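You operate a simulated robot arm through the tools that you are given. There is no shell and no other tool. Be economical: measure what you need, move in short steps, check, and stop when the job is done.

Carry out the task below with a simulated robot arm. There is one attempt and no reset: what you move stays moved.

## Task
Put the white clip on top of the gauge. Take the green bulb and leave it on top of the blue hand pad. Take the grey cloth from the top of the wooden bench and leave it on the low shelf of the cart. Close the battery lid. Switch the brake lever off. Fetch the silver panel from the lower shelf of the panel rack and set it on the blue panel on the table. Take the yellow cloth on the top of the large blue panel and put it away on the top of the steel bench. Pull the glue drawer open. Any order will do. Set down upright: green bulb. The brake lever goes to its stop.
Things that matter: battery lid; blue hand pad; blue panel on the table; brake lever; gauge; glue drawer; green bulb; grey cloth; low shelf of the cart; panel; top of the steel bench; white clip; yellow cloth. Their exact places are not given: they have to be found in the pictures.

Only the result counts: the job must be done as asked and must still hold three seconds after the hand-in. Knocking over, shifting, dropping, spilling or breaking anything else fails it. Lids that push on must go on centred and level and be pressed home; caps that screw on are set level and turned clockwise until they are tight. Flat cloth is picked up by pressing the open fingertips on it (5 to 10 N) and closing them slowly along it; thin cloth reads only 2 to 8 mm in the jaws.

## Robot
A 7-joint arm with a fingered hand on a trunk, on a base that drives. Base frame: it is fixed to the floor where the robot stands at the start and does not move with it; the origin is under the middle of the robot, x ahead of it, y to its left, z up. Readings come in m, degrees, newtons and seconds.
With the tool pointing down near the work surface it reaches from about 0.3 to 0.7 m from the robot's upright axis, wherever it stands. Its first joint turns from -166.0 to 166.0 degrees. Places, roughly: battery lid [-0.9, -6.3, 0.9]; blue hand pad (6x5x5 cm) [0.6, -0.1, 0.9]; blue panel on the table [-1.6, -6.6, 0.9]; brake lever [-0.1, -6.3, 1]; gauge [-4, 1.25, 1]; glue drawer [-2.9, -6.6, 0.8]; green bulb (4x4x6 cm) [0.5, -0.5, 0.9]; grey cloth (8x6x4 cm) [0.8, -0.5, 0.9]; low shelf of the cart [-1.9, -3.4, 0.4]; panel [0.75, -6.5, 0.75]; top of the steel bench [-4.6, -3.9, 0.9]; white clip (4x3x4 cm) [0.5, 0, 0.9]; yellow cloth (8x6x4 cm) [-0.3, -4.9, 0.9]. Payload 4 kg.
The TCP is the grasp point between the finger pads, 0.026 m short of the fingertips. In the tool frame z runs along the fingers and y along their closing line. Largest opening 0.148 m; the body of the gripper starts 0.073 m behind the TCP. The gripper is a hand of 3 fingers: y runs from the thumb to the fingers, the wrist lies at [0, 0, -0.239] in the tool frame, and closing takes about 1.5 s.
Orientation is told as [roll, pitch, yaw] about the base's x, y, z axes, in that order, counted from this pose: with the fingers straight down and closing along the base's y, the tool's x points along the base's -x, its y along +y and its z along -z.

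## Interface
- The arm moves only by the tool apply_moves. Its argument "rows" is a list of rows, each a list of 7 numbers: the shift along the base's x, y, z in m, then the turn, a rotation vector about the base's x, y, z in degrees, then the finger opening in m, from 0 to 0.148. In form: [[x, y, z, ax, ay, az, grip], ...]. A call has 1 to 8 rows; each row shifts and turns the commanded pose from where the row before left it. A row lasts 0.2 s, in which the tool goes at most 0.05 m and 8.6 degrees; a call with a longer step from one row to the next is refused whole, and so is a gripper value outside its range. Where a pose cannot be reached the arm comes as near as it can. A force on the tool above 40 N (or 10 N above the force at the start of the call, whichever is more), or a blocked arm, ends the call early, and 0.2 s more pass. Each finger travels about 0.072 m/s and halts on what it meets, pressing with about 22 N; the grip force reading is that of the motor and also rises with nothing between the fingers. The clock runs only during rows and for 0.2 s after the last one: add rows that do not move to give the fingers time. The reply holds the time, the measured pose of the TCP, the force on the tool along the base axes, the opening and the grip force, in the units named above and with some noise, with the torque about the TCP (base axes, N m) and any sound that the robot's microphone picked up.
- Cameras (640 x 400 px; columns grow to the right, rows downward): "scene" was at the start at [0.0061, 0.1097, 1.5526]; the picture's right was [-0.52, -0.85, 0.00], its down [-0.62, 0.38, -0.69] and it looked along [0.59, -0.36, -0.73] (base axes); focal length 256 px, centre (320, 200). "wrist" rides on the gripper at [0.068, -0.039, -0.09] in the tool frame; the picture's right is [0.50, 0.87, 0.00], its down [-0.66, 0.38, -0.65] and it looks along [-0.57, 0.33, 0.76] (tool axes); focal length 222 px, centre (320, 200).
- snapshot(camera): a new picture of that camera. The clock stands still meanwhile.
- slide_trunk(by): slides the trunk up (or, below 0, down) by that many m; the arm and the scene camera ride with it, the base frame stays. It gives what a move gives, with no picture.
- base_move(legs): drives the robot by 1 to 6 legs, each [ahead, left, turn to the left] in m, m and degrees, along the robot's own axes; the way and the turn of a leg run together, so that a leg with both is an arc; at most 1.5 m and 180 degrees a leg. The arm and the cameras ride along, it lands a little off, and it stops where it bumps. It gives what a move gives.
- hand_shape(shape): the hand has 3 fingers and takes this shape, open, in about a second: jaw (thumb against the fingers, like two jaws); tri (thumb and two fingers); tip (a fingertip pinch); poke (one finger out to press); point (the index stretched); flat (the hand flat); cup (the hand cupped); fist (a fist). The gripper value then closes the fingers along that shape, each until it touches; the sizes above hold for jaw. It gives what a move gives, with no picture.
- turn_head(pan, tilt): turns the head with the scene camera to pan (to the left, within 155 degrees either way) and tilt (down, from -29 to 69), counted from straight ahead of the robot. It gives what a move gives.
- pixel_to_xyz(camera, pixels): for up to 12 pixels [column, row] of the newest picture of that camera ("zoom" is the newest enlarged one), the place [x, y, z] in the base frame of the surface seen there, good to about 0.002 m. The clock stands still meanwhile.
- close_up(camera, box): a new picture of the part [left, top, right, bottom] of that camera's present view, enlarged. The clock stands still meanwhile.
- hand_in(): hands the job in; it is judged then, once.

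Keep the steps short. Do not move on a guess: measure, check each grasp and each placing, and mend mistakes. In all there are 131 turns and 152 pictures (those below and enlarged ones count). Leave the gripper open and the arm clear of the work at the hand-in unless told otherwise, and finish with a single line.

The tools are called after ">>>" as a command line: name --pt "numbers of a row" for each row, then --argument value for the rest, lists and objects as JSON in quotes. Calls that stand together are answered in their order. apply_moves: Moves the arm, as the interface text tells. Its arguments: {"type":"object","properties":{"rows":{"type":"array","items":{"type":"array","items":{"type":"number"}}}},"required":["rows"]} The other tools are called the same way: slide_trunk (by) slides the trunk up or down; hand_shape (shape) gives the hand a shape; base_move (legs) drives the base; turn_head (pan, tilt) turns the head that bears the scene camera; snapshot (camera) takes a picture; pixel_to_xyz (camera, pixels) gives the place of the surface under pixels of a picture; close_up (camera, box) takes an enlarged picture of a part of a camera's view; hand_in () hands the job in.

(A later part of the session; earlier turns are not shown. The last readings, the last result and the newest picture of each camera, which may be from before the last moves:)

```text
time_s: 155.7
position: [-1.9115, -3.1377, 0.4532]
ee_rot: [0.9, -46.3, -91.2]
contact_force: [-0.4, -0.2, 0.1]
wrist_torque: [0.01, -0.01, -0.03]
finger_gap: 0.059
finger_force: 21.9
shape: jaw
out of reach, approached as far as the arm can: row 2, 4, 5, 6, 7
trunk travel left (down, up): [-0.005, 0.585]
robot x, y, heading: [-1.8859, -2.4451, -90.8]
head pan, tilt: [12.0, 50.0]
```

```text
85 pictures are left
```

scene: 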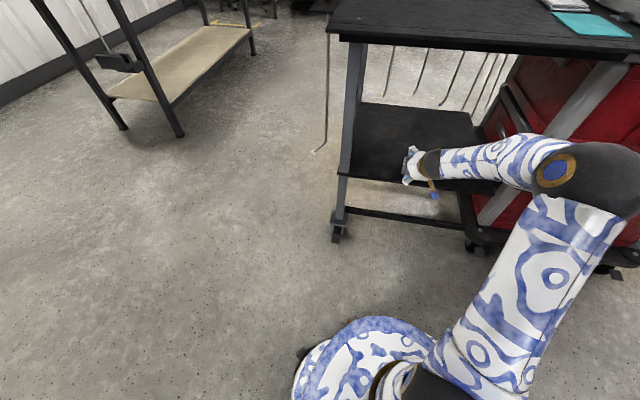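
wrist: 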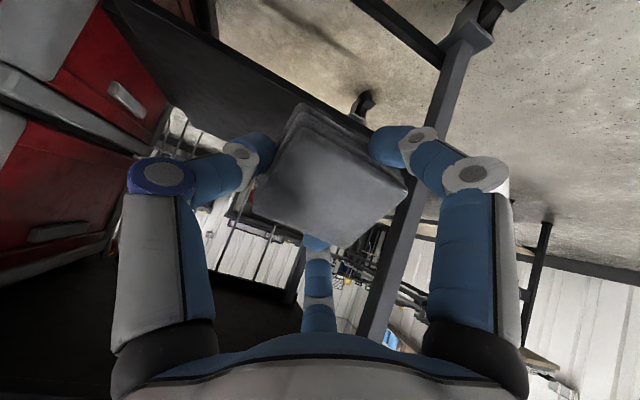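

Out of reach by ~7 cm. I pull the hand back and up a little, drive 0.13 m nearer, then look again.

>>> apply_moves --pt "0 0.04 0.02 0 0 0 0.035" --pt "0 0.045 0.02 0 0 0 0.035" --pt "0 0.045 0.01 0 0 0 0.035" --pt "0 0.045 0 0 0 0 0.035"

>>> base_move --legs '[[0.13, 0, 0]]'

>>> snapshot --camera "scene"

```text
time_s: 156.7
position: [-1.9147, -2.9613, 0.5029]
ee_rot: [0.7, -45.2, -91.0]
contact_force: [1.4, -0.1, -0.3]
wrist_torque: [0.01, 0.02, 0.0]
finger_gap: 0.0591
finger_force: 21.9
shape: jaw
trunk travel left (down, up): [-0.005, 0.585]
robot x, y, heading: [-1.8883, -2.4446, -90.5]
head pan, tilt: [12.0, 50.0]
```

```text
time_s: 157.9
position: [-1.9164, -3.0923, 0.5037]
ee_rot: [0.7, -45.3, -91.1]
contact_force: [0.4, -0.2, -0.6]
wrist_torque: [0.02, 0.02, 0.01]
finger_gap: 0.059
finger_force: 22.1
shape: jaw
trunk travel left (down, up): [-0.005, 0.585]
robot x, y, heading: [-1.8915, -2.5757, -90.6]
head pan, tilt: [12.0, 50.0]
```

```text
84 pictures are left
```

scene: 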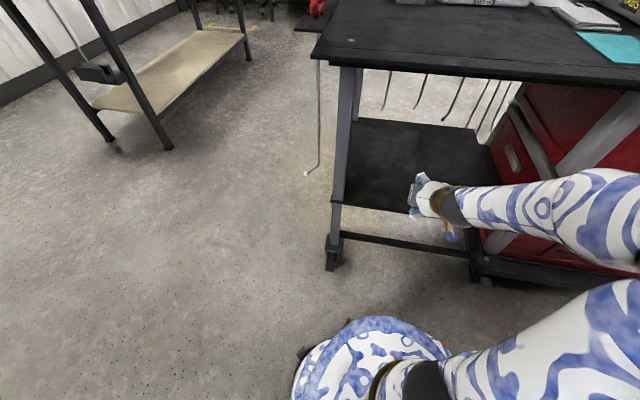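

I measure the forearm and wrist against the cart.

>>> pixel_to_xyz --camera "scene" --pixels '[[455, 200], [500, 190], [560, 190], [610, 180], [625, 240], [620, 300], [420, 180]]'

>>> apply_moves --pt "0 -0.03 0 0 0 0 0.035" --pt "0 -0.03 0 0 0 0 0.035"

>>> snapshot --camera "wrist"

```text
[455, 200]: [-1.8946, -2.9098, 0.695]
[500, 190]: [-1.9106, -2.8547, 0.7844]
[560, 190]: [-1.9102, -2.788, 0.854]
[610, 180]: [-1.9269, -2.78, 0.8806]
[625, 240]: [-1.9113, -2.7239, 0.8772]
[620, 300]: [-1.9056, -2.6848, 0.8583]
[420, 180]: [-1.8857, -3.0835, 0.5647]
```

```text
time_s: 158.5
position: [-1.917, -3.1518, 0.5051]
ee_rot: [0.8, -45.3, -91.1]
contact_force: [0.0, 0.0, -0.3]
wrist_torque: [0.02, -0.01, 0.04]
finger_gap: 0.0591
finger_force: 22.6
shape: jaw
trunk travel left (down, up): [-0.005, 0.585]
robot x, y, heading: [-1.8896, -2.5745, -90.8]
head pan, tilt: [12.0, 50.0]
```

```text
83 pictures are left
```

wrist: 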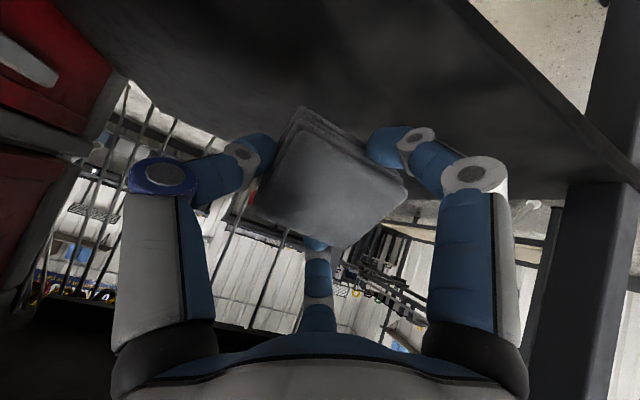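

The forearm runs straight up and back, clear of the table edge. Forward 5 cm more, then lower.

>>> apply_moves --pt "0 -0.03 0 0 0 0 0.035" --pt "0 -0.03 -0.01 0 0 0 0.035" --pt "0 0 -0.02 0 0 0 0.035" --pt "0 0 -0.01 0 0 0 0.035" --pt "0 0 -0.01 0 0 0 0.035"

>>> snapshot --camera "wrist"

>>> close_up --camera "scene" --box '[320, 100, 520, 240]'

```text
time_s: 159.7
position: [-1.9151, -3.2112, 0.4531]
ee_rot: [0.8, -45.3, -91.0]
contact_force: [0.5, -0.4, 0.1]
wrist_torque: [-0.04, -0.02, 0.01]
finger_gap: 0.0587
finger_force: 21.8
shape: jaw
trunk travel left (down, up): [-0.005, 0.585]
robot x, y, heading: [-1.8934, -2.5752, -90.5]
head pan, tilt: [12.0, 50.0]
```

```text
82 pictures are left
```

wrist: 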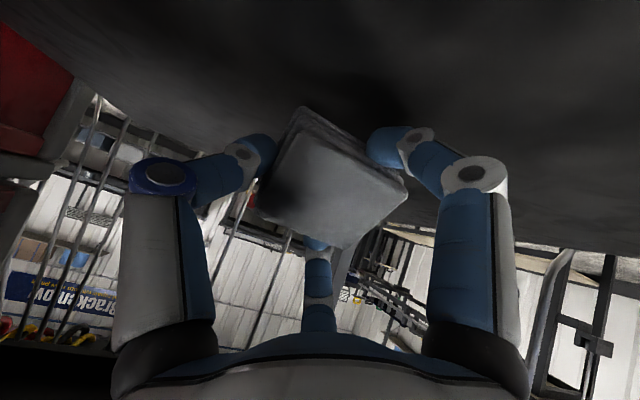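

```text
2.86 times, centred on (420, 170) of scene
```

zoom: 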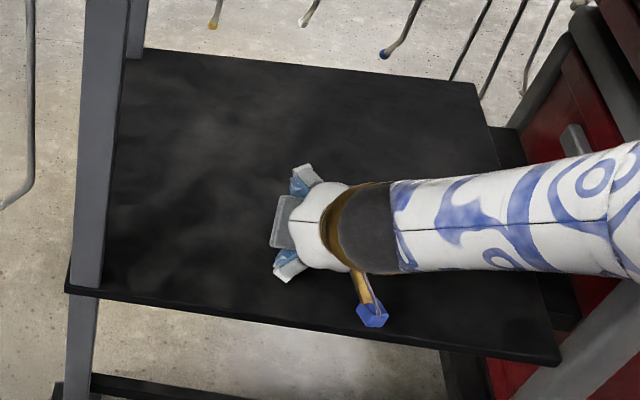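

Over the shelf. Lowering until contact.

>>> apply_moves --pt "0 0 -0.005 0 0 0 0.035" --pt "0 0 -0.004 0 0 0 0.035" --pt "0 0 -0.003 0 0 0 0.035"

```text
time_s: 160.5
position: [-1.918, -3.212, 0.4431]
ee_rot: [0.6, -45.5, -91.1]
contact_force: [-0.3, 2.7, 14.0]
wrist_torque: [0.18, 0.02, 0.08]
finger_gap: 0.0591
finger_force: 21.6
shape: jaw
trunk travel left (down, up): [-0.005, 0.585]
robot x, y, heading: [-1.8937, -2.5744, -90.7]
head pan, tilt: [12.0, 50.0]
```

Contact. I release.

>>> apply_moves --pt "0 0 0 0 0 0 0.065" --pt "0 0 0 0 0 0 0.08" --pt "0 0 0 0 0 0 0.095" --pt "0 0 0 0 0 0 0.11" --pt "0 0 0 0 0 0 0.11" --pt "0 0 0 0 0 0 0.11"

>>> snapshot --camera "wrist"

```text
time_s: 161.9
position: [-1.9183, -3.2122, 0.4413]
ee_rot: [0.7, -45.3, -91.2]
contact_force: [-5.7, -1.2, 15.3]
wrist_torque: [0.14, -0.02, 0.07]
finger_gap: 0.0979
finger_force: 0.1
shape: jaw
trunk travel left (down, up): [-0.005, 0.585]
robot x, y, heading: [-1.8902, -2.5758, -90.9]
head pan, tilt: [12.0, 50.0]
```

```text
80 pictures are left
```

wrist: 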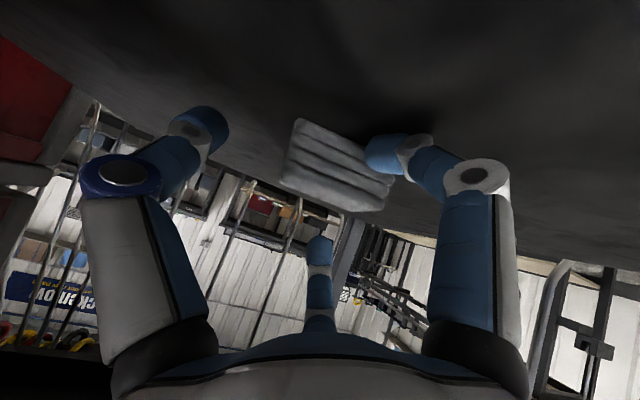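

The cloth lies flat on the shelf. I raise a little, then retreat outward.

>>> apply_moves --pt "0 0 0.01 0 0 0 0.11" --pt "0 0.01 0.015 0 0 0 0.11" --pt "0 0.04 0.01 0 0 0 0.11" --pt "0 0.045 0.01 0 0 0 0.11" --pt "0 0.045 0.01 0 0 0 0.11" --pt "0 0.045 0.01 0 0 0 0.11" --pt "0 0.045 0.0 0 0 0 0.11"

>>> close_up --camera "scene" --box '[320, 100, 520, 240]'

```text
time_s: 163.5
position: [-1.9132, -3.0252, 0.5324]
ee_rot: [0.9, -44.9, -89.7]
contact_force: [-9.1, 1.0, -0.4]
wrist_torque: [-0.06, -0.58, 0.6]
finger_gap: 0.1096
finger_force: 0.0
shape: jaw
out of reach, approached as far as the arm can: row 6, 7
trunk travel left (down, up): [-0.005, 0.585]
robot x, y, heading: [-1.8893, -2.5745, -90.9]
head pan, tilt: [12.0, 50.0]
```

```text
2.86 times, centred on (420, 170) of scene
```

zoom: 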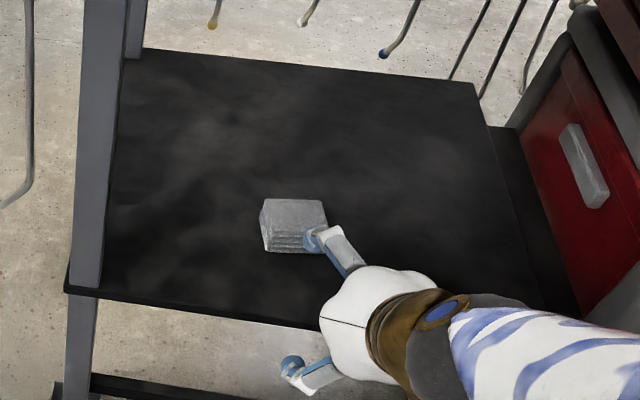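

Cloth is flat on the shelf. The arm is folded at its limit, so I back the base off instead.

>>> base_move --legs '[[-0.3, 0, 0]]'

>>> close_up --camera "scene" --box '[300, 60, 540, 240]'

```text
time_s: 165.6
position: [-1.9167, -2.7261, 0.5336]
ee_rot: [0.8, -45.1, -90.9]
contact_force: [0.5, -0.6, 1.1]
wrist_torque: [-0.02, 0.01, 0.02]
finger_gap: 0.1098
finger_force: 0.2
shape: jaw
trunk travel left (down, up): [-0.005, 0.585]
robot x, y, heading: [-1.8873, -2.2758, -90.7]
head pan, tilt: [12.0, 50.0]
```

```text
2.22 times, centred on (420, 150) of scene
```

zoom: 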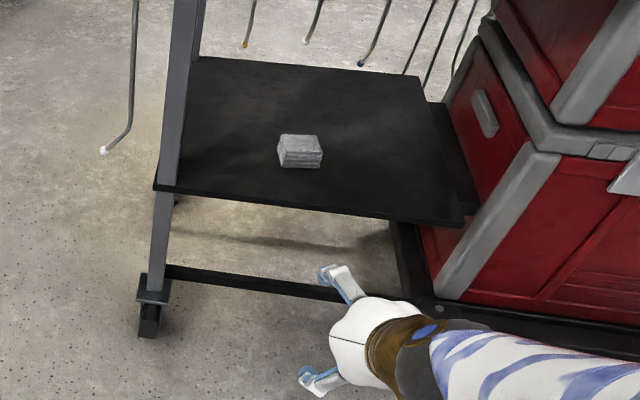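

Cloth placed. Next I untilt the hand, raise the trunk and head for the yellow cloth.

>>> apply_moves --pt "0 0 0.03 8 0 0 0.11" --pt "0 0 0.03 8 0 0 0.11" --pt "0 0 0.03 8 0 0 0.11" --pt "0 0 0.03 8 0 0 0.11" --pt "0 0 0.03 8 0 0 0.11" --pt "0 0 0.02 5 0 0 0.11"

>>> slide_trunk --by 0.4

>>> base_move --legs '[[0, 0.95, 0], [1.5, 0, 0], [0.6, 0, 0]]'

>>> turn_head --pan 50 --tilt 35

>>> snapshot --camera "scene"

```text
time_s: 167.0
position: [-1.9165, -2.7277, 0.7029]
ee_rot: [0.1, -0.1, -90.6]
contact_force: [-0.4, -0.3, 0.9]
wrist_torque: [0.01, -0.01, -0.05]
finger_gap: 0.1098
finger_force: 0.1
shape: jaw
trunk travel left (down, up): [-0.005, 0.585]
robot x, y, heading: [-1.8881, -2.2729, -90.3]
head pan, tilt: [12.0, 50.0]
```

```text
time_s: 170.8
position: [-1.9175, -2.7278, 1.1022]
ee_rot: [0.2, -0.1, -90.6]
contact_force: [-0.2, -0.2, 0.4]
wrist_torque: [-0.01, 0.0, 0.02]
finger_gap: 0.11
finger_force: 0.0
shape: jaw
trunk travel left (down, up): [-0.405, 0.185]
robot x, y, heading: [-1.8863, -2.2747, -90.5]
head pan, tilt: [12.0, 50.0]
```

```text
time_s: 185.8
position: [-1.0094, -4.8392, 1.1016]
ee_rot: [0.2, 0.0, -91.3]
contact_force: [0.7, 0.3, -0.8]
wrist_torque: [0.02, 0.01, 0.05]
finger_gap: 0.1102
finger_force: 0.0
shape: jaw
trunk travel left (down, up): [-0.405, 0.185]
robot x, y, heading: [-0.973, -4.3885, -90.8]
head pan, tilt: [12.0, 50.0]
```

```text
time_s: 186.8
position: [-1.0092, -4.8405, 1.1028]
ee_rot: [0.2, -0.1, -91.3]
contact_force: [0.0, -0.6, -0.6]
wrist_torque: [0.01, 0.02, 0.05]
finger_gap: 0.1099
finger_force: 0.1
shape: jaw
trunk travel left (down, up): [-0.405, 0.185]
robot x, y, heading: [-0.975, -4.3875, -91.3]
head pan, tilt: [50.0, 35.0]
```

```text
77 pictures are left
```

scene: 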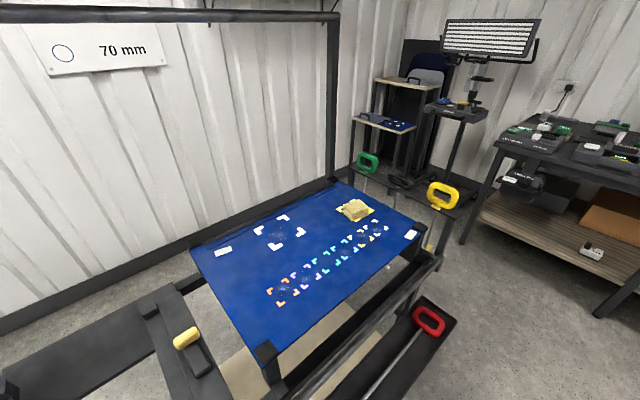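

The blue panel with the yellow cloth at (355,209). I measure cloth, panel edges, frame and handles.

>>> close_up --camera "scene" --box '[320, 170, 480, 270]'

>>> pixel_to_xyz --camera "scene" --pixels '[[355, 208], [345, 214], [365, 218], [360, 200], [350, 203], [420, 225], [270, 345], [442, 195], [430, 320], [330, 100], [400, 275], [440, 255]]'

```text
4.00 times, centred on (400, 220) of scene
```

zoom: 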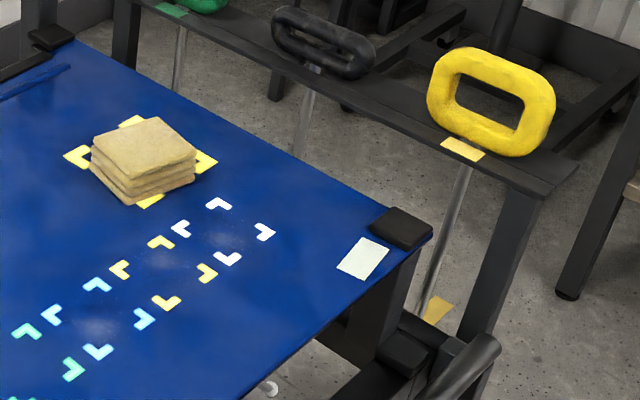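

```text
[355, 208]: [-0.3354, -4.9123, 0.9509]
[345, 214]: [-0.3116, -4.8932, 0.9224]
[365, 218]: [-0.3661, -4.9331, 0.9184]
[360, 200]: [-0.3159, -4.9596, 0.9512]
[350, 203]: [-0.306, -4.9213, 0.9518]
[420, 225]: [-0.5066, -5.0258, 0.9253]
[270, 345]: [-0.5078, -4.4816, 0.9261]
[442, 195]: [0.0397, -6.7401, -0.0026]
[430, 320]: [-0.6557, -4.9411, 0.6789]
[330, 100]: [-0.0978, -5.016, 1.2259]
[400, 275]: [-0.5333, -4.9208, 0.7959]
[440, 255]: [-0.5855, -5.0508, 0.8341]
```

I measure the cloth's top corners, then turn to face the panel (+x) and line up with the cloth.

>>> pixel_to_xyz --camera "zoom" --pixels '[[97, 148], [155, 122], [190, 150], [135, 175], [142, 148], [132, 198], [192, 178]]'

>>> base_move --legs '[[0, -0.04, 0], [0, 0, 91.3], [0, -0.54, 0]]'

>>> snapshot --camera "wrist"

```text
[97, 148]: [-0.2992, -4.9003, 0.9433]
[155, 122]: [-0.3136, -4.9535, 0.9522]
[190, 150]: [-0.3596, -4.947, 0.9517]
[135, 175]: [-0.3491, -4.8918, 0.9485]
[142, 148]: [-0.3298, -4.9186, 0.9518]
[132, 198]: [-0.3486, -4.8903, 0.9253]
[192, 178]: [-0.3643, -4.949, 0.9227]
```

```text
time_s: 194.2
position: [-0.5748, -4.9511, 1.1015]
ee_rot: [0.2, -0.1, -1.0]
contact_force: [-0.4, 0.0, 0.3]
wrist_torque: [0.01, -0.01, 0.0]
finger_gap: 0.1098
finger_force: 0.1
shape: jaw
trunk travel left (down, up): [-0.405, 0.185]
robot x, y, heading: [-1.0257, -4.9146, -1.0]
head pan, tilt: [50.0, 35.0]
```

```text
75 pictures are left
```

wrist: 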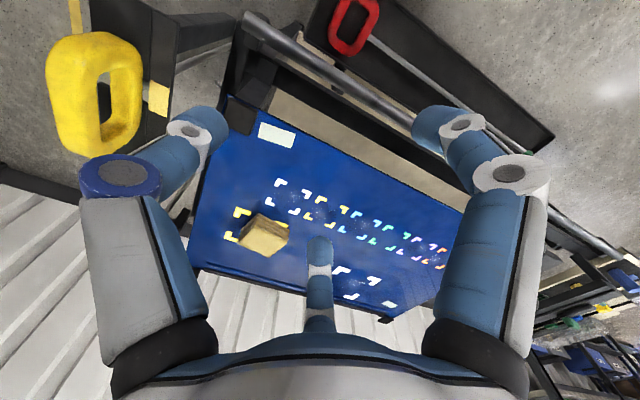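

Cloth centre ≈ (-0.331, -4.923), top 0.951. I step 0.05 m nearer and go over it, checking the yellow handle.

>>> pixel_to_xyz --camera "wrist" --pixels '[[90, 45], [120, 130], [350, 20], [262, 235], [240, 120]]'

>>> base_move --legs '[[0.05, 0, 0]]'

>>> apply_moves --pt "0.045 0.006 0 0 0 0 0.11" --pt "0.045 0.006 0 0 0 0 0.11" --pt "0.045 0.006 0 0 0 0 0.11" --pt "0.045 0.005 0 0 0 0 0.11" --pt "0.014 0.004 -0.03 0 0 0 0.11" --pt "0 0 -0.045 0 0 0 0.11" --pt "0 0 -0.02 0 0 0 0.11"

>>> snapshot --camera "wrist"

```text
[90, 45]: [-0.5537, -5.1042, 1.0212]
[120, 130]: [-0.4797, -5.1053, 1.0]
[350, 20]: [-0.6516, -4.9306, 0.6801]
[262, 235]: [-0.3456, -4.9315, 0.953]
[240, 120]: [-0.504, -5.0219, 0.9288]
```

```text
time_s: 195.2
position: [-0.5212, -4.9513, 1.1018]
ee_rot: [0.2, -0.2, -0.9]
contact_force: [1.2, 0.5, 0.2]
wrist_torque: [0.04, -0.03, 0.01]
finger_gap: 0.11
finger_force: 0.1
shape: jaw
trunk travel left (down, up): [-0.405, 0.185]
robot x, y, heading: [-0.9705, -4.9192, -1.0]
head pan, tilt: [50.0, 35.0]
```

```text
time_s: 196.8
position: [-0.3509, -4.9277, 1.0051]
ee_rot: [0.2, -0.1, -1.0]
contact_force: [-0.4, -0.1, -0.4]
wrist_torque: [-0.02, 0.01, -0.01]
finger_gap: 0.1099
finger_force: 0.1
shape: jaw
out of reach, approached as far as the arm can: row 4
trunk travel left (down, up): [-0.405, 0.185]
robot x, y, heading: [-0.975, -4.921, -0.9]
head pan, tilt: [50.0, 35.0]
```

```text
74 pictures are left
```

wrist: 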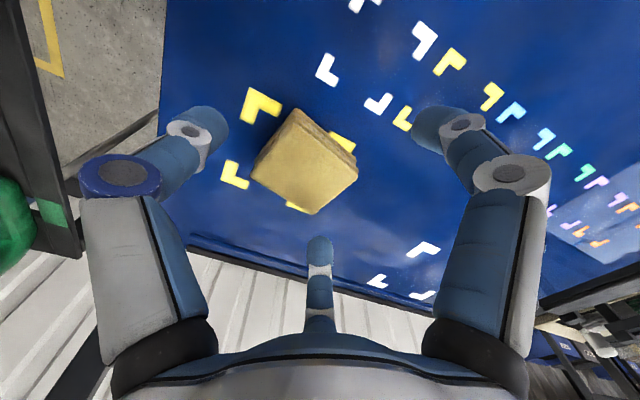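

>>> pixel_to_xyz --camera "wrist" --pixels '[[258, 172], [300, 118], [352, 168], [313, 208], [305, 165]]'

>>> apply_moves --pt "0.015 0.004 -0.02 0 0 0 0.11" --pt "0.004 0 -0.02 0 0 0 0.11" --pt "0 0 -0.013 0 0 0 0.11"

>>> snapshot --camera "wrist"

```text
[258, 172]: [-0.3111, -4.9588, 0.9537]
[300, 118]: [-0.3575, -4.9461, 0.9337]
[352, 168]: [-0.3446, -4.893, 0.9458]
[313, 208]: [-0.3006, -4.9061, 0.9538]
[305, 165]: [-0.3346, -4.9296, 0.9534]
```

```text
time_s: 197.6
position: [-0.3313, -4.923, 0.9528]
ee_rot: [0.2, -0.1, -1.0]
contact_force: [-0.1, 0.0, 0.8]
wrist_torque: [0.03, -0.02, 0.0]
finger_gap: 0.1099
finger_force: 0.0
shape: jaw
trunk travel left (down, up): [-0.405, 0.185]
robot x, y, heading: [-0.9736, -4.9175, -0.9]
head pan, tilt: [50.0, 35.0]
```

```text
73 pictures are left
```

wrist: 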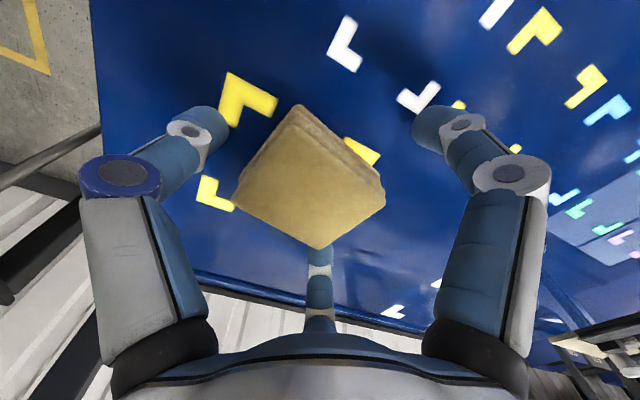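

Slight yaw (-13°) to match the cloth edges, down 7 mm, close.

>>> apply_moves --pt "0 0 0 0 0 -8 0.11" --pt "0 0 -0.004 0 0 -4 0.11" --pt "0 0 -0.004 0 0 0 0.09" --pt "0 0 0 0 0 0 0.07" --pt "0 0 0 0 0 0 0.05" --pt "0 0 0 0 0 0 0.035" --pt "0 0 0 0 0 0 0.035"

>>> apply_moves --pt "0 0 0.01 0 0 0 0.035" --pt "0 0 0.04 0 0 0 0.035" --pt "0 0 0.045 0 0 0 0.035" --pt "0 0 0.045 0 0 0 0.035" --pt "-0.03 0 0.03 0 0 0 0.035" --pt "-0.045 0 0 0 0 0 0.035" --pt "-0.045 0 0 0 0 0 0.035" --pt "-0.045 0 0 0 0 0 0.035"

>>> snapshot --camera "wrist"

```text
time_s: 199.2
position: [-0.3318, -4.9232, 0.9459]
ee_rot: [0.3, -0.1, -13.0]
contact_force: [-1.0, 1.9, 7.2]
wrist_torque: [0.24, 0.25, 0.0]
finger_gap: 0.0307
finger_force: 21.9
shape: jaw
trunk travel left (down, up): [-0.405, 0.185]
robot x, y, heading: [-0.9729, -4.9194, -0.8]
head pan, tilt: [50.0, 35.0]
```

```text
time_s: 200.9
position: [-0.499, -4.9245, 1.0804]
ee_rot: [0.1, -0.1, -13.0]
contact_force: [-0.1, -0.2, -0.2]
wrist_torque: [-0.03, -0.02, 0.03]
finger_gap: 0.0296
finger_force: 22.4
shape: jaw
out of reach, approached as far as the arm can: row 4
trunk travel left (down, up): [-0.405, 0.185]
robot x, y, heading: [-0.9704, -4.9219, -0.8]
head pan, tilt: [50.0, 35.0]
```

```text
72 pictures are left
```

wrist: 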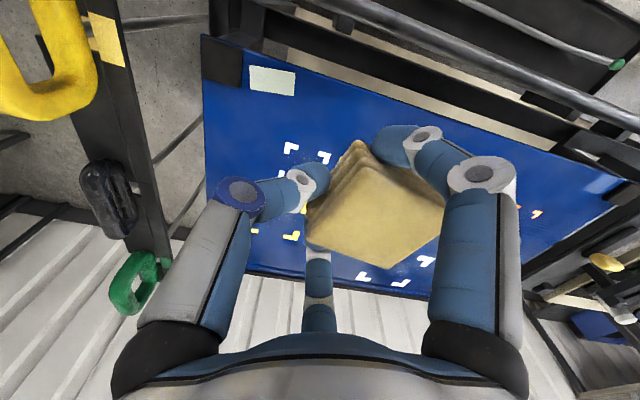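

Cloth lifted and held. I back off, turn around to the left and look toward the steel bench.

>>> base_move --legs '[[-0.15, 0, 0], [0, 0, 180]]'

>>> turn_head --pan -10 --tilt 18

>>> snapshot --camera "scene"

```text
time_s: 209.6
position: [-1.5982, -4.8901, 1.08]
ee_rot: [0.2, 0.0, 164.4]
contact_force: [-0.2, 0.4, -0.2]
wrist_torque: [0.02, 0.03, -0.03]
finger_gap: 0.029
finger_force: 21.8
shape: jaw
trunk travel left (down, up): [-0.405, 0.185]
robot x, y, heading: [-1.1231, -4.9193, 176.5]
head pan, tilt: [50.0, 35.0]
```

```text
time_s: 210.9
position: [-1.5967, -4.8902, 1.0797]
ee_rot: [0.2, -0.1, 164.3]
contact_force: [0.0, 0.5, -1.2]
wrist_torque: [0.04, 0.0, 0.05]
finger_gap: 0.0289
finger_force: 22.4
shape: jaw
trunk travel left (down, up): [-0.405, 0.185]
robot x, y, heading: [-1.1234, -4.9195, 176.4]
head pan, tilt: [-10.0, 18.0]
```

```text
71 pictures are left
```

scene: 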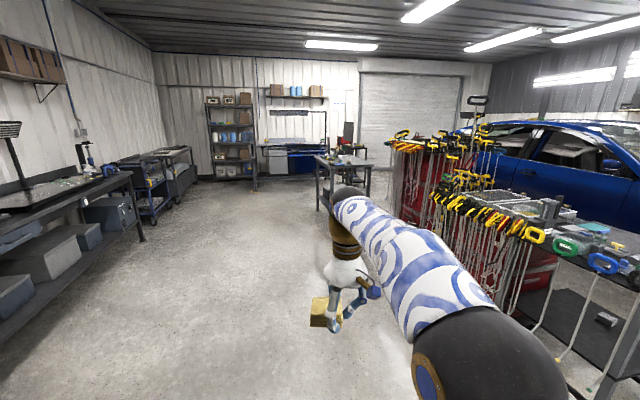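

A bench stands at about (350,165). I enlarge and measure.

>>> close_up --camera "scene" --box '[300, 120, 400, 220]'

>>> pixel_to_xyz --camera "scene" --pixels '[[340, 160], [318, 158], [365, 162], [330, 165], [300, 240], [400, 200], [415, 140], [320, 215], [150, 235], [468, 190]]'

```text
4.00 times, centred on (350, 170) of scene
```

zoom: 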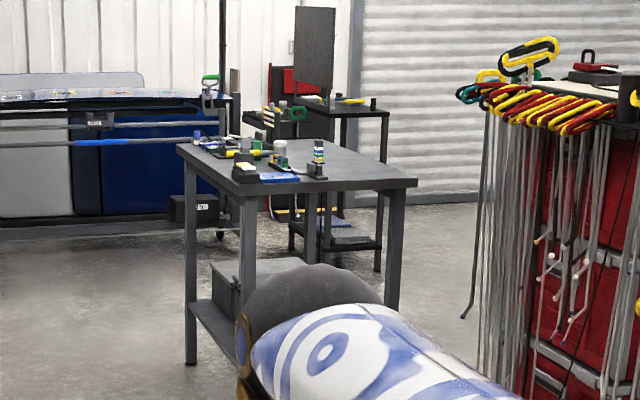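

```text
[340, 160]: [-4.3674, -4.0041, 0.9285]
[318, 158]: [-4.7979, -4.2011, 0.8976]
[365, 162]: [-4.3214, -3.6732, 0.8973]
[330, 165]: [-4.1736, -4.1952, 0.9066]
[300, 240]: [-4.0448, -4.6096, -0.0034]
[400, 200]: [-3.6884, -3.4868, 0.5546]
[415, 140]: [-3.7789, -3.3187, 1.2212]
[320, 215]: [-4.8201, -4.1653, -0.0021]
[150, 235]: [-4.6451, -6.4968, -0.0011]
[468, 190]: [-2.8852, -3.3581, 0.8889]
```

Bench top z≈0.897, its clear area near the +x/+y corner around (-4.25, -3.75). I drive there.

>>> base_move --legs '[[1.5, 0, 0], [1.05, -0.78, 0]]'

>>> turn_head --pan 0 --tilt 40

>>> snapshot --camera "scene"

>>> snapshot --camera "wrist"

```text
time_s: 224.5
position: [-4.0907, -3.9468, 1.0802]
ee_rot: [0.1, -0.1, 164.1]
contact_force: [-0.4, 0.5, -0.7]
wrist_torque: [0.01, 0.04, 0.01]
finger_gap: 0.0292
finger_force: 21.6
shape: jaw
trunk travel left (down, up): [-0.405, 0.185]
robot x, y, heading: [-3.6157, -3.9772, 176.2]
head pan, tilt: [-10.0, 18.0]
```

```text
time_s: 225.3
position: [-4.09, -3.9479, 1.0796]
ee_rot: [0.1, 0.0, 164.2]
contact_force: [0.0, 0.7, -0.6]
wrist_torque: [0.02, 0.0, 0.0]
finger_gap: 0.0293
finger_force: 22.4
shape: jaw
trunk travel left (down, up): [-0.405, 0.185]
robot x, y, heading: [-3.6149, -3.973, 176.4]
head pan, tilt: [0.0, 40.0]
```

```text
69 pictures are left
```

scene: 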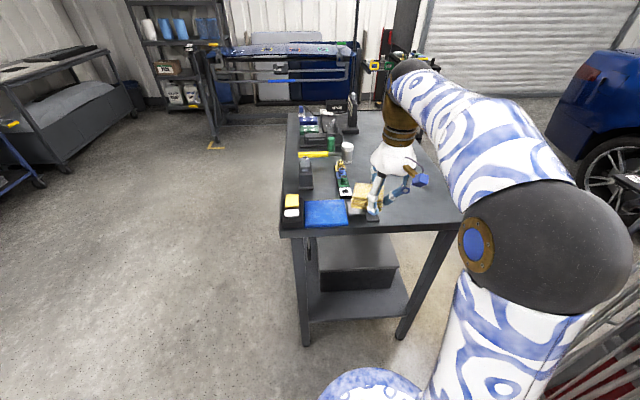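

```text
68 pictures are left
```

wrist: 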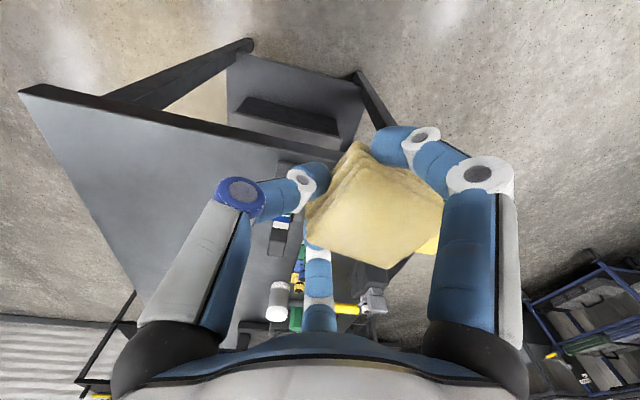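

>>> pixel_to_xyz --camera "wrist" --pixels '[[35, 95], [150, 190], [180, 160], [270, 165], [150, 280], [280, 230], [110, 130]]'

>>> pixel_to_xyz --camera "scene" --pixels '[[400, 222], [372, 215], [425, 160], [440, 190], [455, 222], [350, 185], [345, 150]]'

```text
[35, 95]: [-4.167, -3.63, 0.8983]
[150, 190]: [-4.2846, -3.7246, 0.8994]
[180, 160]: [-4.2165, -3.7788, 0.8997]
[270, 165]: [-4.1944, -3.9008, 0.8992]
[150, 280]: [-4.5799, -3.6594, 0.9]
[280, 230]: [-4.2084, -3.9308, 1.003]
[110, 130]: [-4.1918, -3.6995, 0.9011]
```

```text
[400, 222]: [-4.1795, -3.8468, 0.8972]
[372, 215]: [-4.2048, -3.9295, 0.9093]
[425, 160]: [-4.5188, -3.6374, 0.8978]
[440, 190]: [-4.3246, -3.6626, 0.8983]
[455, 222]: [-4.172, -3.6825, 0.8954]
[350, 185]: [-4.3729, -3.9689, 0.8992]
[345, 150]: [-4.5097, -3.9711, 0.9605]
```

I step 0.06 m nearer and carry the cloth over (-4.28, -3.745).

>>> base_move --legs '[[0.06, 0, 0]]'

>>> apply_moves --pt "-0.025 0.04 0 0 0 0 0.02" --pt "-0.025 0.04 0 0 0 0 0.02" --pt "-0.025 0.04 0 0 0 0 0.02" --pt "-0.025 0.04 0 0 0 0 0.02" --pt "-0.025 0.04 0 0 0 0 0.02" --pt "0 0 -0.045 0 0 0 0.02" --pt "0 0 -0.045 0 0 0 0.02" --pt "0 0 -0.035 0 0 0 0.02"

>>> snapshot --camera "wrist"

```text
time_s: 226.3
position: [-4.1486, -3.9434, 1.0804]
ee_rot: [0.1, 0.0, 164.4]
contact_force: [0.6, -0.7, -0.1]
wrist_torque: [0.01, 0.05, -0.01]
finger_gap: 0.0291
finger_force: 21.7
shape: jaw
trunk travel left (down, up): [-0.405, 0.185]
robot x, y, heading: [-3.6702, -3.9679, 176.6]
head pan, tilt: [0.0, 40.0]
```

```text
time_s: 228.1
position: [-4.2595, -3.7574, 0.9469]
ee_rot: [0.0, 0.0, 164.3]
contact_force: [0.6, -0.1, -1.4]
wrist_torque: [-0.01, 0.0, -0.01]
finger_gap: 0.0264
finger_force: 21.9
shape: jaw
out of reach, approached as far as the arm can: row 5
trunk travel left (down, up): [-0.405, 0.185]
robot x, y, heading: [-3.6725, -3.9685, 176.5]
head pan, tilt: [0.0, 40.0]
```

```text
67 pictures are left
```

wrist: 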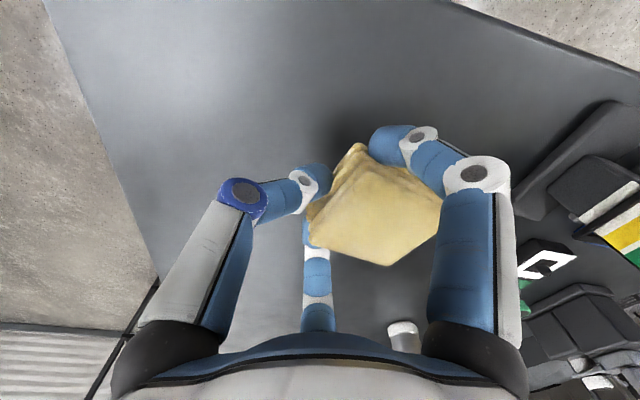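

Lower to contact.

>>> apply_moves --pt "0 0 -0.008 0 0 0 0.02" --pt "0 0 -0.005 0 0 0 0.02" --pt "0 0 -0.004 0 0 0 0.02" --pt "0 0 -0.003 0 0 0 0.02"

```text
time_s: 229.1
position: [-4.2614, -3.7574, 0.93]
ee_rot: [0.2, -0.1, 164.4]
contact_force: [0.2, 0.8, 0.8]
wrist_torque: [-0.07, 0.0, 0.02]
finger_gap: 0.0267
finger_force: 22.1
shape: jaw
trunk travel left (down, up): [-0.405, 0.185]
robot x, y, heading: [-3.6745, -3.9692, 176.2]
head pan, tilt: [0.0, 40.0]
```

Nearly touching (tips at ≈0.904). I open here and rise.

>>> apply_moves --pt "0 0 -0.002 0 0 0 0.03" --pt "0 0 0 0 0 0 0.05" --pt "0 0 0 0 0 0 0.065" --pt "0 0 0 0 0 0 0.08" --pt "0 0 0 0 0 0 0.09" --pt "0 0 0.03 0 0 0 0.09" --pt "0 0 0.045 0 0 0 0.09" --pt "0 0 0.045 0 0 0 0.09"

>>> snapshot --camera "wrist"

```text
time_s: 230.9
position: [-4.2607, -3.7594, 1.0479]
ee_rot: [0.2, -0.2, 164.3]
contact_force: [0.0, -0.3, -0.6]
wrist_torque: [0.01, 0.01, 0.02]
finger_gap: 0.0895
finger_force: 0.0
shape: jaw
trunk travel left (down, up): [-0.405, 0.185]
robot x, y, heading: [-3.6698, -3.9708, 176.2]
head pan, tilt: [0.0, 40.0]
```

```text
66 pictures are left
```

wrist: 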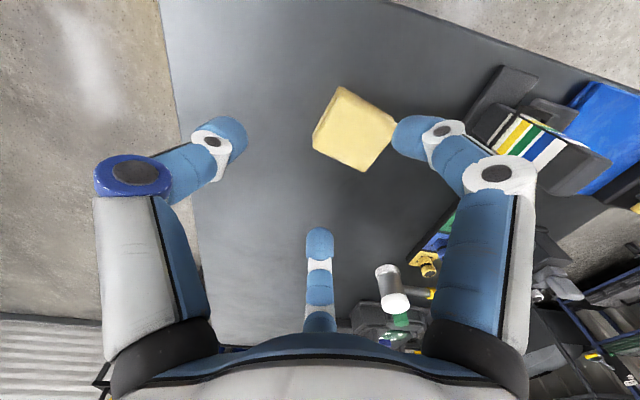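

Cloth is lying on the steel bench. I rise, back off, and drive to the glue drawer.

>>> apply_moves --pt "0 0 0.045 0 0 0 0.09" --pt "0 0 0.035 0 0 0 0.09" --pt "0.045 -0.01 0 0 0 0 0.09" --pt "0.045 -0.01 0 0 0 0 0.09" --pt "0.045 -0.01 0 0 0 0 0.09" --pt "0.03 -0.01 0 0 0 0 0.09"

>>> base_move --legs '[[-0.3, 0, 0], [0, 0, 93.6], [1.45, 0.42, 0]]'

>>> turn_head --pan 10 --tilt 30

>>> snapshot --camera "scene"

```text
time_s: 232.3
position: [-4.0676, -3.7948, 1.1085]
ee_rot: [0.0, -0.1, 164.3]
contact_force: [-0.4, -0.6, 0.5]
wrist_torque: [-0.02, -0.01, 0.0]
finger_gap: 0.0899
finger_force: 0.1
shape: jaw
out of reach, approached as far as the arm can: row 1, 2
trunk travel left (down, up): [-0.405, 0.185]
robot x, y, heading: [-3.6712, -3.9712, 176.3]
head pan, tilt: [0.0, 40.0]
```

```text
refused: leg 3 is longer than a leg can be; nothing moved
```

```text
time_s: 233.0
position: [-4.0676, -3.7938, 1.1065]
ee_rot: [0.1, -0.1, 164.4]
contact_force: [0.5, 0.1, 0.5]
wrist_torque: [-0.01, 0.0, 0.03]
finger_gap: 0.0895
finger_force: 0.0
shape: jaw
trunk travel left (down, up): [-0.405, 0.185]
robot x, y, heading: [-3.6699, -3.9753, 176.3]
head pan, tilt: [10.0, 30.0]
```

```text
65 pictures are left
```

scene: 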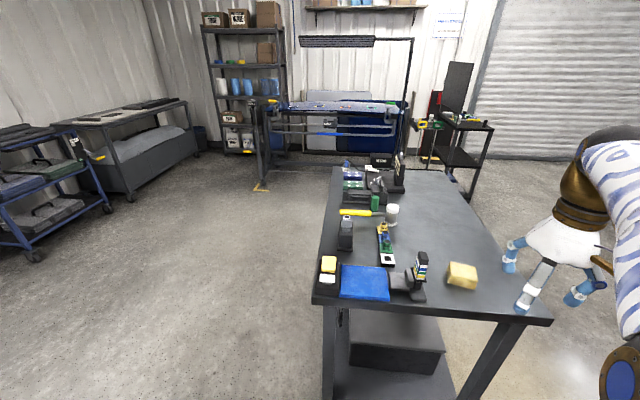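

>>> base_move --legs '[[-0.3, 0, 0], [0, 0, 93.6], [1.3, 0.4, 0]]'

>>> snapshot --camera "scene"

```text
time_s: 245.5
position: [-3.1663, -5.7278, 1.1069]
ee_rot: [0.2, -0.1, -103.5]
contact_force: [-0.4, -0.6, -0.5]
wrist_torque: [-0.01, -0.01, 0.02]
finger_gap: 0.0895
finger_force: 0.0
shape: jaw
trunk travel left (down, up): [-0.405, 0.185]
robot x, y, heading: [-3.0047, -5.3286, -91.6]
head pan, tilt: [10.0, 30.0]
```

```text
64 pictures are left
```

scene: 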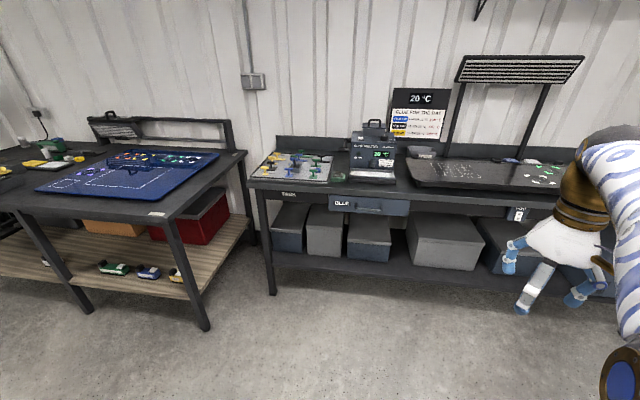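

The "GLUE" drawer is at (370,205). I enlarge and measure it.

>>> close_up --camera "scene" --box '[300, 160, 440, 240]'

>>> pixel_to_xyz --camera "zoom" --pixels '[[320, 205], [160, 185], [500, 215], [320, 220], [320, 195], [290, 205], [360, 207], [320, 160], [320, 170], [450, 205]]'

>>> pixel_to_xyz --camera "scene" --pixels '[[130, 190], [60, 180], [290, 165], [330, 190], [450, 195], [105, 170]]'

```text
4.57 times, centred on (370, 200) of scene
```

zoom: 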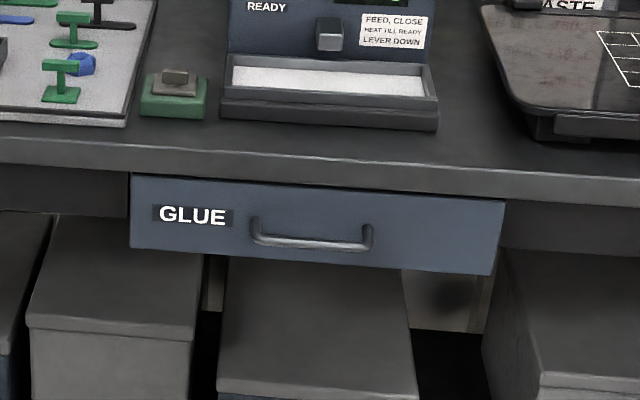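

```text
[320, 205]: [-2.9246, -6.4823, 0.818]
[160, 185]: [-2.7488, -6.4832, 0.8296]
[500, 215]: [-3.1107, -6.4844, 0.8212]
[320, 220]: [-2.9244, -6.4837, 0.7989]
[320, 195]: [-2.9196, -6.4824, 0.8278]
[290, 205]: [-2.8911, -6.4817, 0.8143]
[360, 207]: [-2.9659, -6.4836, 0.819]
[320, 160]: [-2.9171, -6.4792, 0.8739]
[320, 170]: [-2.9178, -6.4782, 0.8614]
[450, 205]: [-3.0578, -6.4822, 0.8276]
```

```text
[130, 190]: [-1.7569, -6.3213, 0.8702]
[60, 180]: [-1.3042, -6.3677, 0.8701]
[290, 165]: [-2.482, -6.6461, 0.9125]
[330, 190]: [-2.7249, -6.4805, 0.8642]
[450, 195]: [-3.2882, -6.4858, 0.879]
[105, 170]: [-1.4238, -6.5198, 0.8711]
```

>>> pixel_to_xyz --camera "zoom" --pixels '[[312, 242], [280, 239], [350, 245], [256, 228], [370, 235], [312, 246], [312, 255], [256, 218], [310, 239]]'

>>> close_up --camera "scene" --box '[340, 195, 396, 230]'

```text
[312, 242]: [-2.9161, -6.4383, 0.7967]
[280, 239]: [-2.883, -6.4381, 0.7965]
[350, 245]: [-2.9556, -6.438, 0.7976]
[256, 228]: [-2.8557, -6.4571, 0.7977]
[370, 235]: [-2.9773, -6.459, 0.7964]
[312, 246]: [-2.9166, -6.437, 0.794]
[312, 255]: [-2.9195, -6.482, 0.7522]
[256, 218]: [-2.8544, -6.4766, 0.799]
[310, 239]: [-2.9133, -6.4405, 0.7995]
```

```text
11.43 times, centred on (368, 212) of scene
```

zoom: 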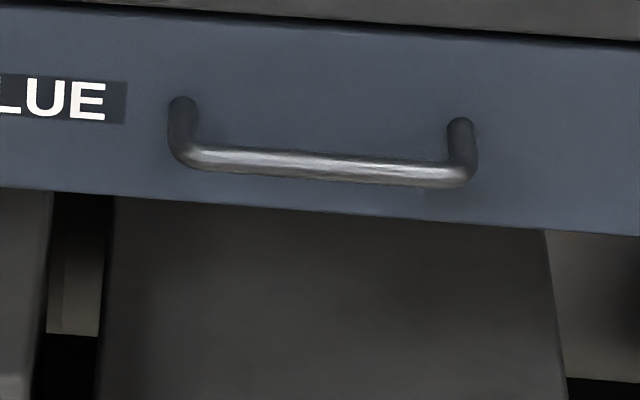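

Handle bar at x≈-2.916, y≈-6.438, z≈0.797, 4.5 cm in front of the drawer face. I lower the trunk and turn the hand horizontal (fingers toward -y, closing vertically).

>>> slide_trunk --by -0.25

>>> apply_moves --pt "0.01 -0.015 0 0 0 6.7 0.09" --pt "0.01 -0.015 0 0 0 6.7 0.09" --pt "0.01 -0.02 0 -4.9 4.9 4.9 0.09" --pt "0.01 -0.02 0 -4.9 4.9 4.9 0.08" --pt "0.01 -0.02 0 -4.9 4.9 4.9 0.07" --pt "0.01 -0.02 0 -4.9 4.9 4.9 0.06" --pt "0.01 -0.02 0 -4.9 4.9 4.9 0.06" --pt "0.01 -0.02 0 -4.9 4.9 4.9 0.06"

>>> apply_moves --pt "0.01 -0.02 0 -4.9 4.9 4.9 0.06" --pt "0.01 -0.02 0 -4.9 4.9 4.9 0.06" --pt "0.01 -0.02 0 -4.9 4.9 4.9 0.06" --pt "0.01 -0.02 0 -4.9 4.9 4.9 0.06" --pt "0.01 -0.02 0 -4.9 4.9 4.9 0.06" --pt "0.01 -0.02 0 -4.9 4.9 4.9 0.06" --pt "0.01 -0.02 0 -4.9 4.9 4.9 0.06" --pt "0 0 0 -4.9 4.9 4.9 0.06"

>>> snapshot --camera "wrist"

```text
time_s: 248.1
position: [-3.1664, -5.7287, 0.8577]
ee_rot: [0.1, -0.1, -103.6]
contact_force: [0.9, -0.4, 0.3]
wrist_torque: [0.01, 0.0, 0.01]
finger_gap: 0.0898
finger_force: 0.0
shape: jaw
trunk travel left (down, up): [-0.155, 0.435]
robot x, y, heading: [-3.0036, -5.3255, -91.7]
head pan, tilt: [10.0, 30.0]
```

```text
time_s: 249.9
position: [-3.0857, -5.8799, 0.8575]
ee_rot: [-37.1, -19.2, -52.7]
contact_force: [0.0, 0.2, 0.0]
wrist_torque: [0.01, 0.0, 0.01]
finger_gap: 0.0602
finger_force: 0.0
shape: jaw
trunk travel left (down, up): [-0.155, 0.435]
robot x, y, heading: [-3.0087, -5.3314, -91.4]
head pan, tilt: [10.0, 30.0]
```

```text
time_s: 251.7
position: [-3.0044, -6.0264, 0.8253]
ee_rot: [-84.7, -0.9, -0.8]
contact_force: [1.0, 0.9, 1.3]
wrist_torque: [0.05, 0.02, -0.11]
finger_gap: 0.0598
finger_force: 0.1
shape: jaw
out of reach, approached as far as the arm can: row 8
trunk travel left (down, up): [-0.155, 0.435]
robot x, y, heading: [-3.0002, -5.3305, -91.6]
head pan, tilt: [10.0, 30.0]
```

```text
61 pictures are left
```

wrist: 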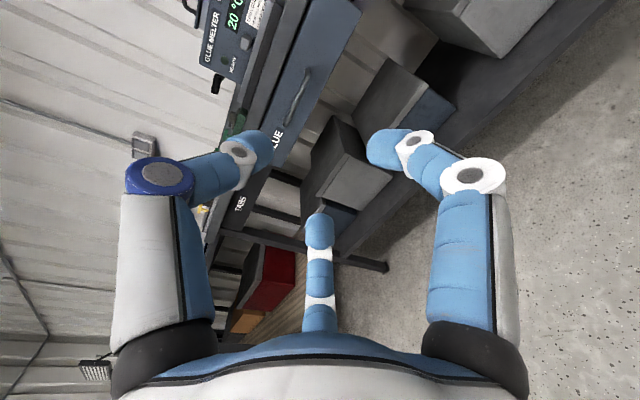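

Hand is nearly horizontal. I retract 4 cm, then drive 0.36 m ahead and 0.1 m left.

>>> apply_moves --pt "0 0.02 -0.01 0 0 0 0.06" --pt "0 0.02 -0.01 0 0 0 0.06"

>>> base_move --legs '[[0.36, 0.1, 0]]'

>>> snapshot --camera "wrist"

```text
time_s: 252.3
position: [-3.0173, -5.9769, 0.8379]
ee_rot: [-89.3, -0.7, -0.6]
contact_force: [-0.3, 0.5, 0.5]
wrist_torque: [-0.03, -0.02, 0.01]
finger_gap: 0.0602
finger_force: 0.1
shape: jaw
trunk travel left (down, up): [-0.155, 0.435]
robot x, y, heading: [-3.003, -5.3278, -91.4]
head pan, tilt: [10.0, 30.0]
```

```text
time_s: 254.6
position: [-2.9236, -6.34, 0.8371]
ee_rot: [-89.2, -0.9, -0.2]
contact_force: [0.0, 0.6, 0.7]
wrist_torque: [0.01, 0.02, 0.0]
finger_gap: 0.0599
finger_force: 0.1
shape: jaw
trunk travel left (down, up): [-0.155, 0.435]
robot x, y, heading: [-2.9142, -5.6891, -91.2]
head pan, tilt: [10.0, 30.0]
```

```text
60 pictures are left
```

wrist: 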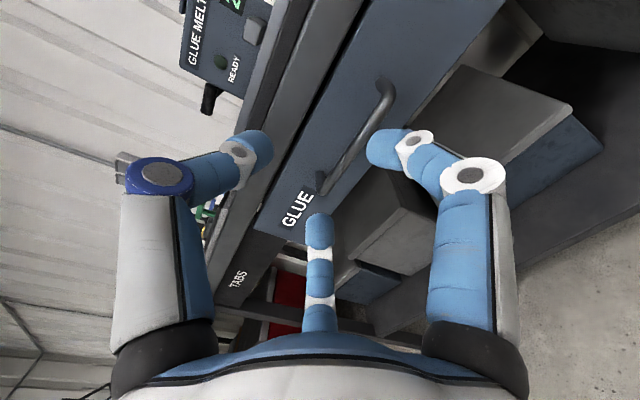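

Aligned. I lower 4 cm, drive 0.08 m nearer, then check before the last approach.

>>> apply_moves --pt "0.004 0 -0.02 0 0 0 0.06" --pt "0.004 0 -0.02 0 0 0 0.06"

>>> base_move --legs '[[0.07, 0, 0]]'

>>> close_up --camera "wrist" --box '[200, 80, 440, 260]'

```text
time_s: 255.2
position: [-2.9166, -6.3407, 0.8084]
ee_rot: [-89.2, -0.8, -0.3]
contact_force: [-0.1, 0.6, -0.5]
wrist_torque: [-0.02, 0.01, -0.02]
finger_gap: 0.0599
finger_force: 0.0
shape: jaw
out of reach, approached as far as the arm can: row 2
trunk travel left (down, up): [-0.155, 0.435]
robot x, y, heading: [-2.9143, -5.6907, -91.5]
head pan, tilt: [10.0, 30.0]
```

```text
time_s: 256.2
position: [-2.9178, -6.4096, 0.8082]
ee_rot: [-89.1, -1.0, -0.3]
contact_force: [0.9, -0.1, 0.0]
wrist_torque: [-0.03, 0.03, -0.02]
finger_gap: 0.0601
finger_force: 0.1
shape: jaw
trunk travel left (down, up): [-0.155, 0.435]
robot x, y, heading: [-2.9121, -5.757, -90.8]
head pan, tilt: [10.0, 30.0]
```

```text
2.22 times, centred on (320, 170) of wrist
```

zoom: 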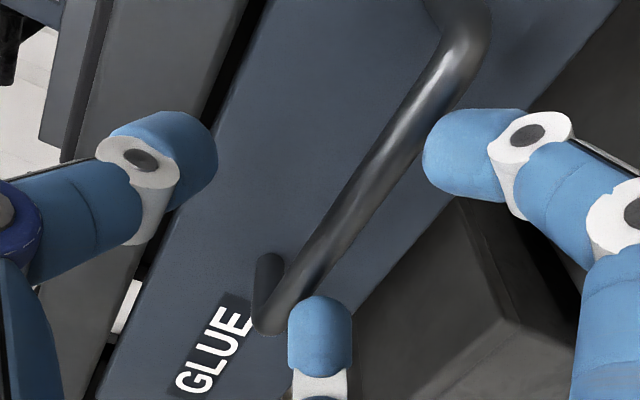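

Trunk down 12 mm, then forward 30 mm with a small base nudge.

>>> slide_trunk --by -0.012

>>> base_move --legs '[[0.03, 0, 0]]'

>>> close_up --camera "wrist" --box '[200, 80, 440, 260]'

```text
time_s: 256.9
position: [-2.918, -6.4104, 0.796]
ee_rot: [-89.2, -0.9, -0.3]
contact_force: [0.4, -0.5, -0.4]
wrist_torque: [0.0, 0.01, -0.02]
finger_gap: 0.0602
finger_force: 0.1
shape: jaw
trunk travel left (down, up): [-0.143, 0.447]
robot x, y, heading: [-2.9167, -5.7609, -91.1]
head pan, tilt: [10.0, 30.0]
```

```text
time_s: 257.7
position: [-2.9179, -6.4395, 0.7957]
ee_rot: [-89.3, -1.0, -0.2]
contact_force: [-0.3, 0.8, -0.4]
wrist_torque: [0.02, 0.0, -0.04]
finger_gap: 0.0599
finger_force: 0.1
shape: jaw
trunk travel left (down, up): [-0.143, 0.447]
robot x, y, heading: [-2.9132, -5.7925, -91.1]
head pan, tilt: [10.0, 30.0]
```

```text
2.22 times, centred on (320, 170) of wrist
```

zoom: 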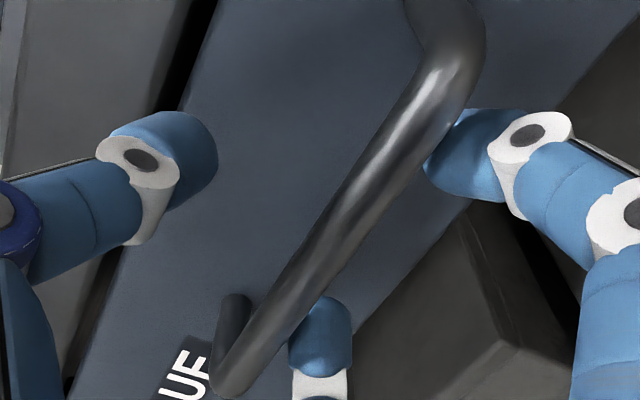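

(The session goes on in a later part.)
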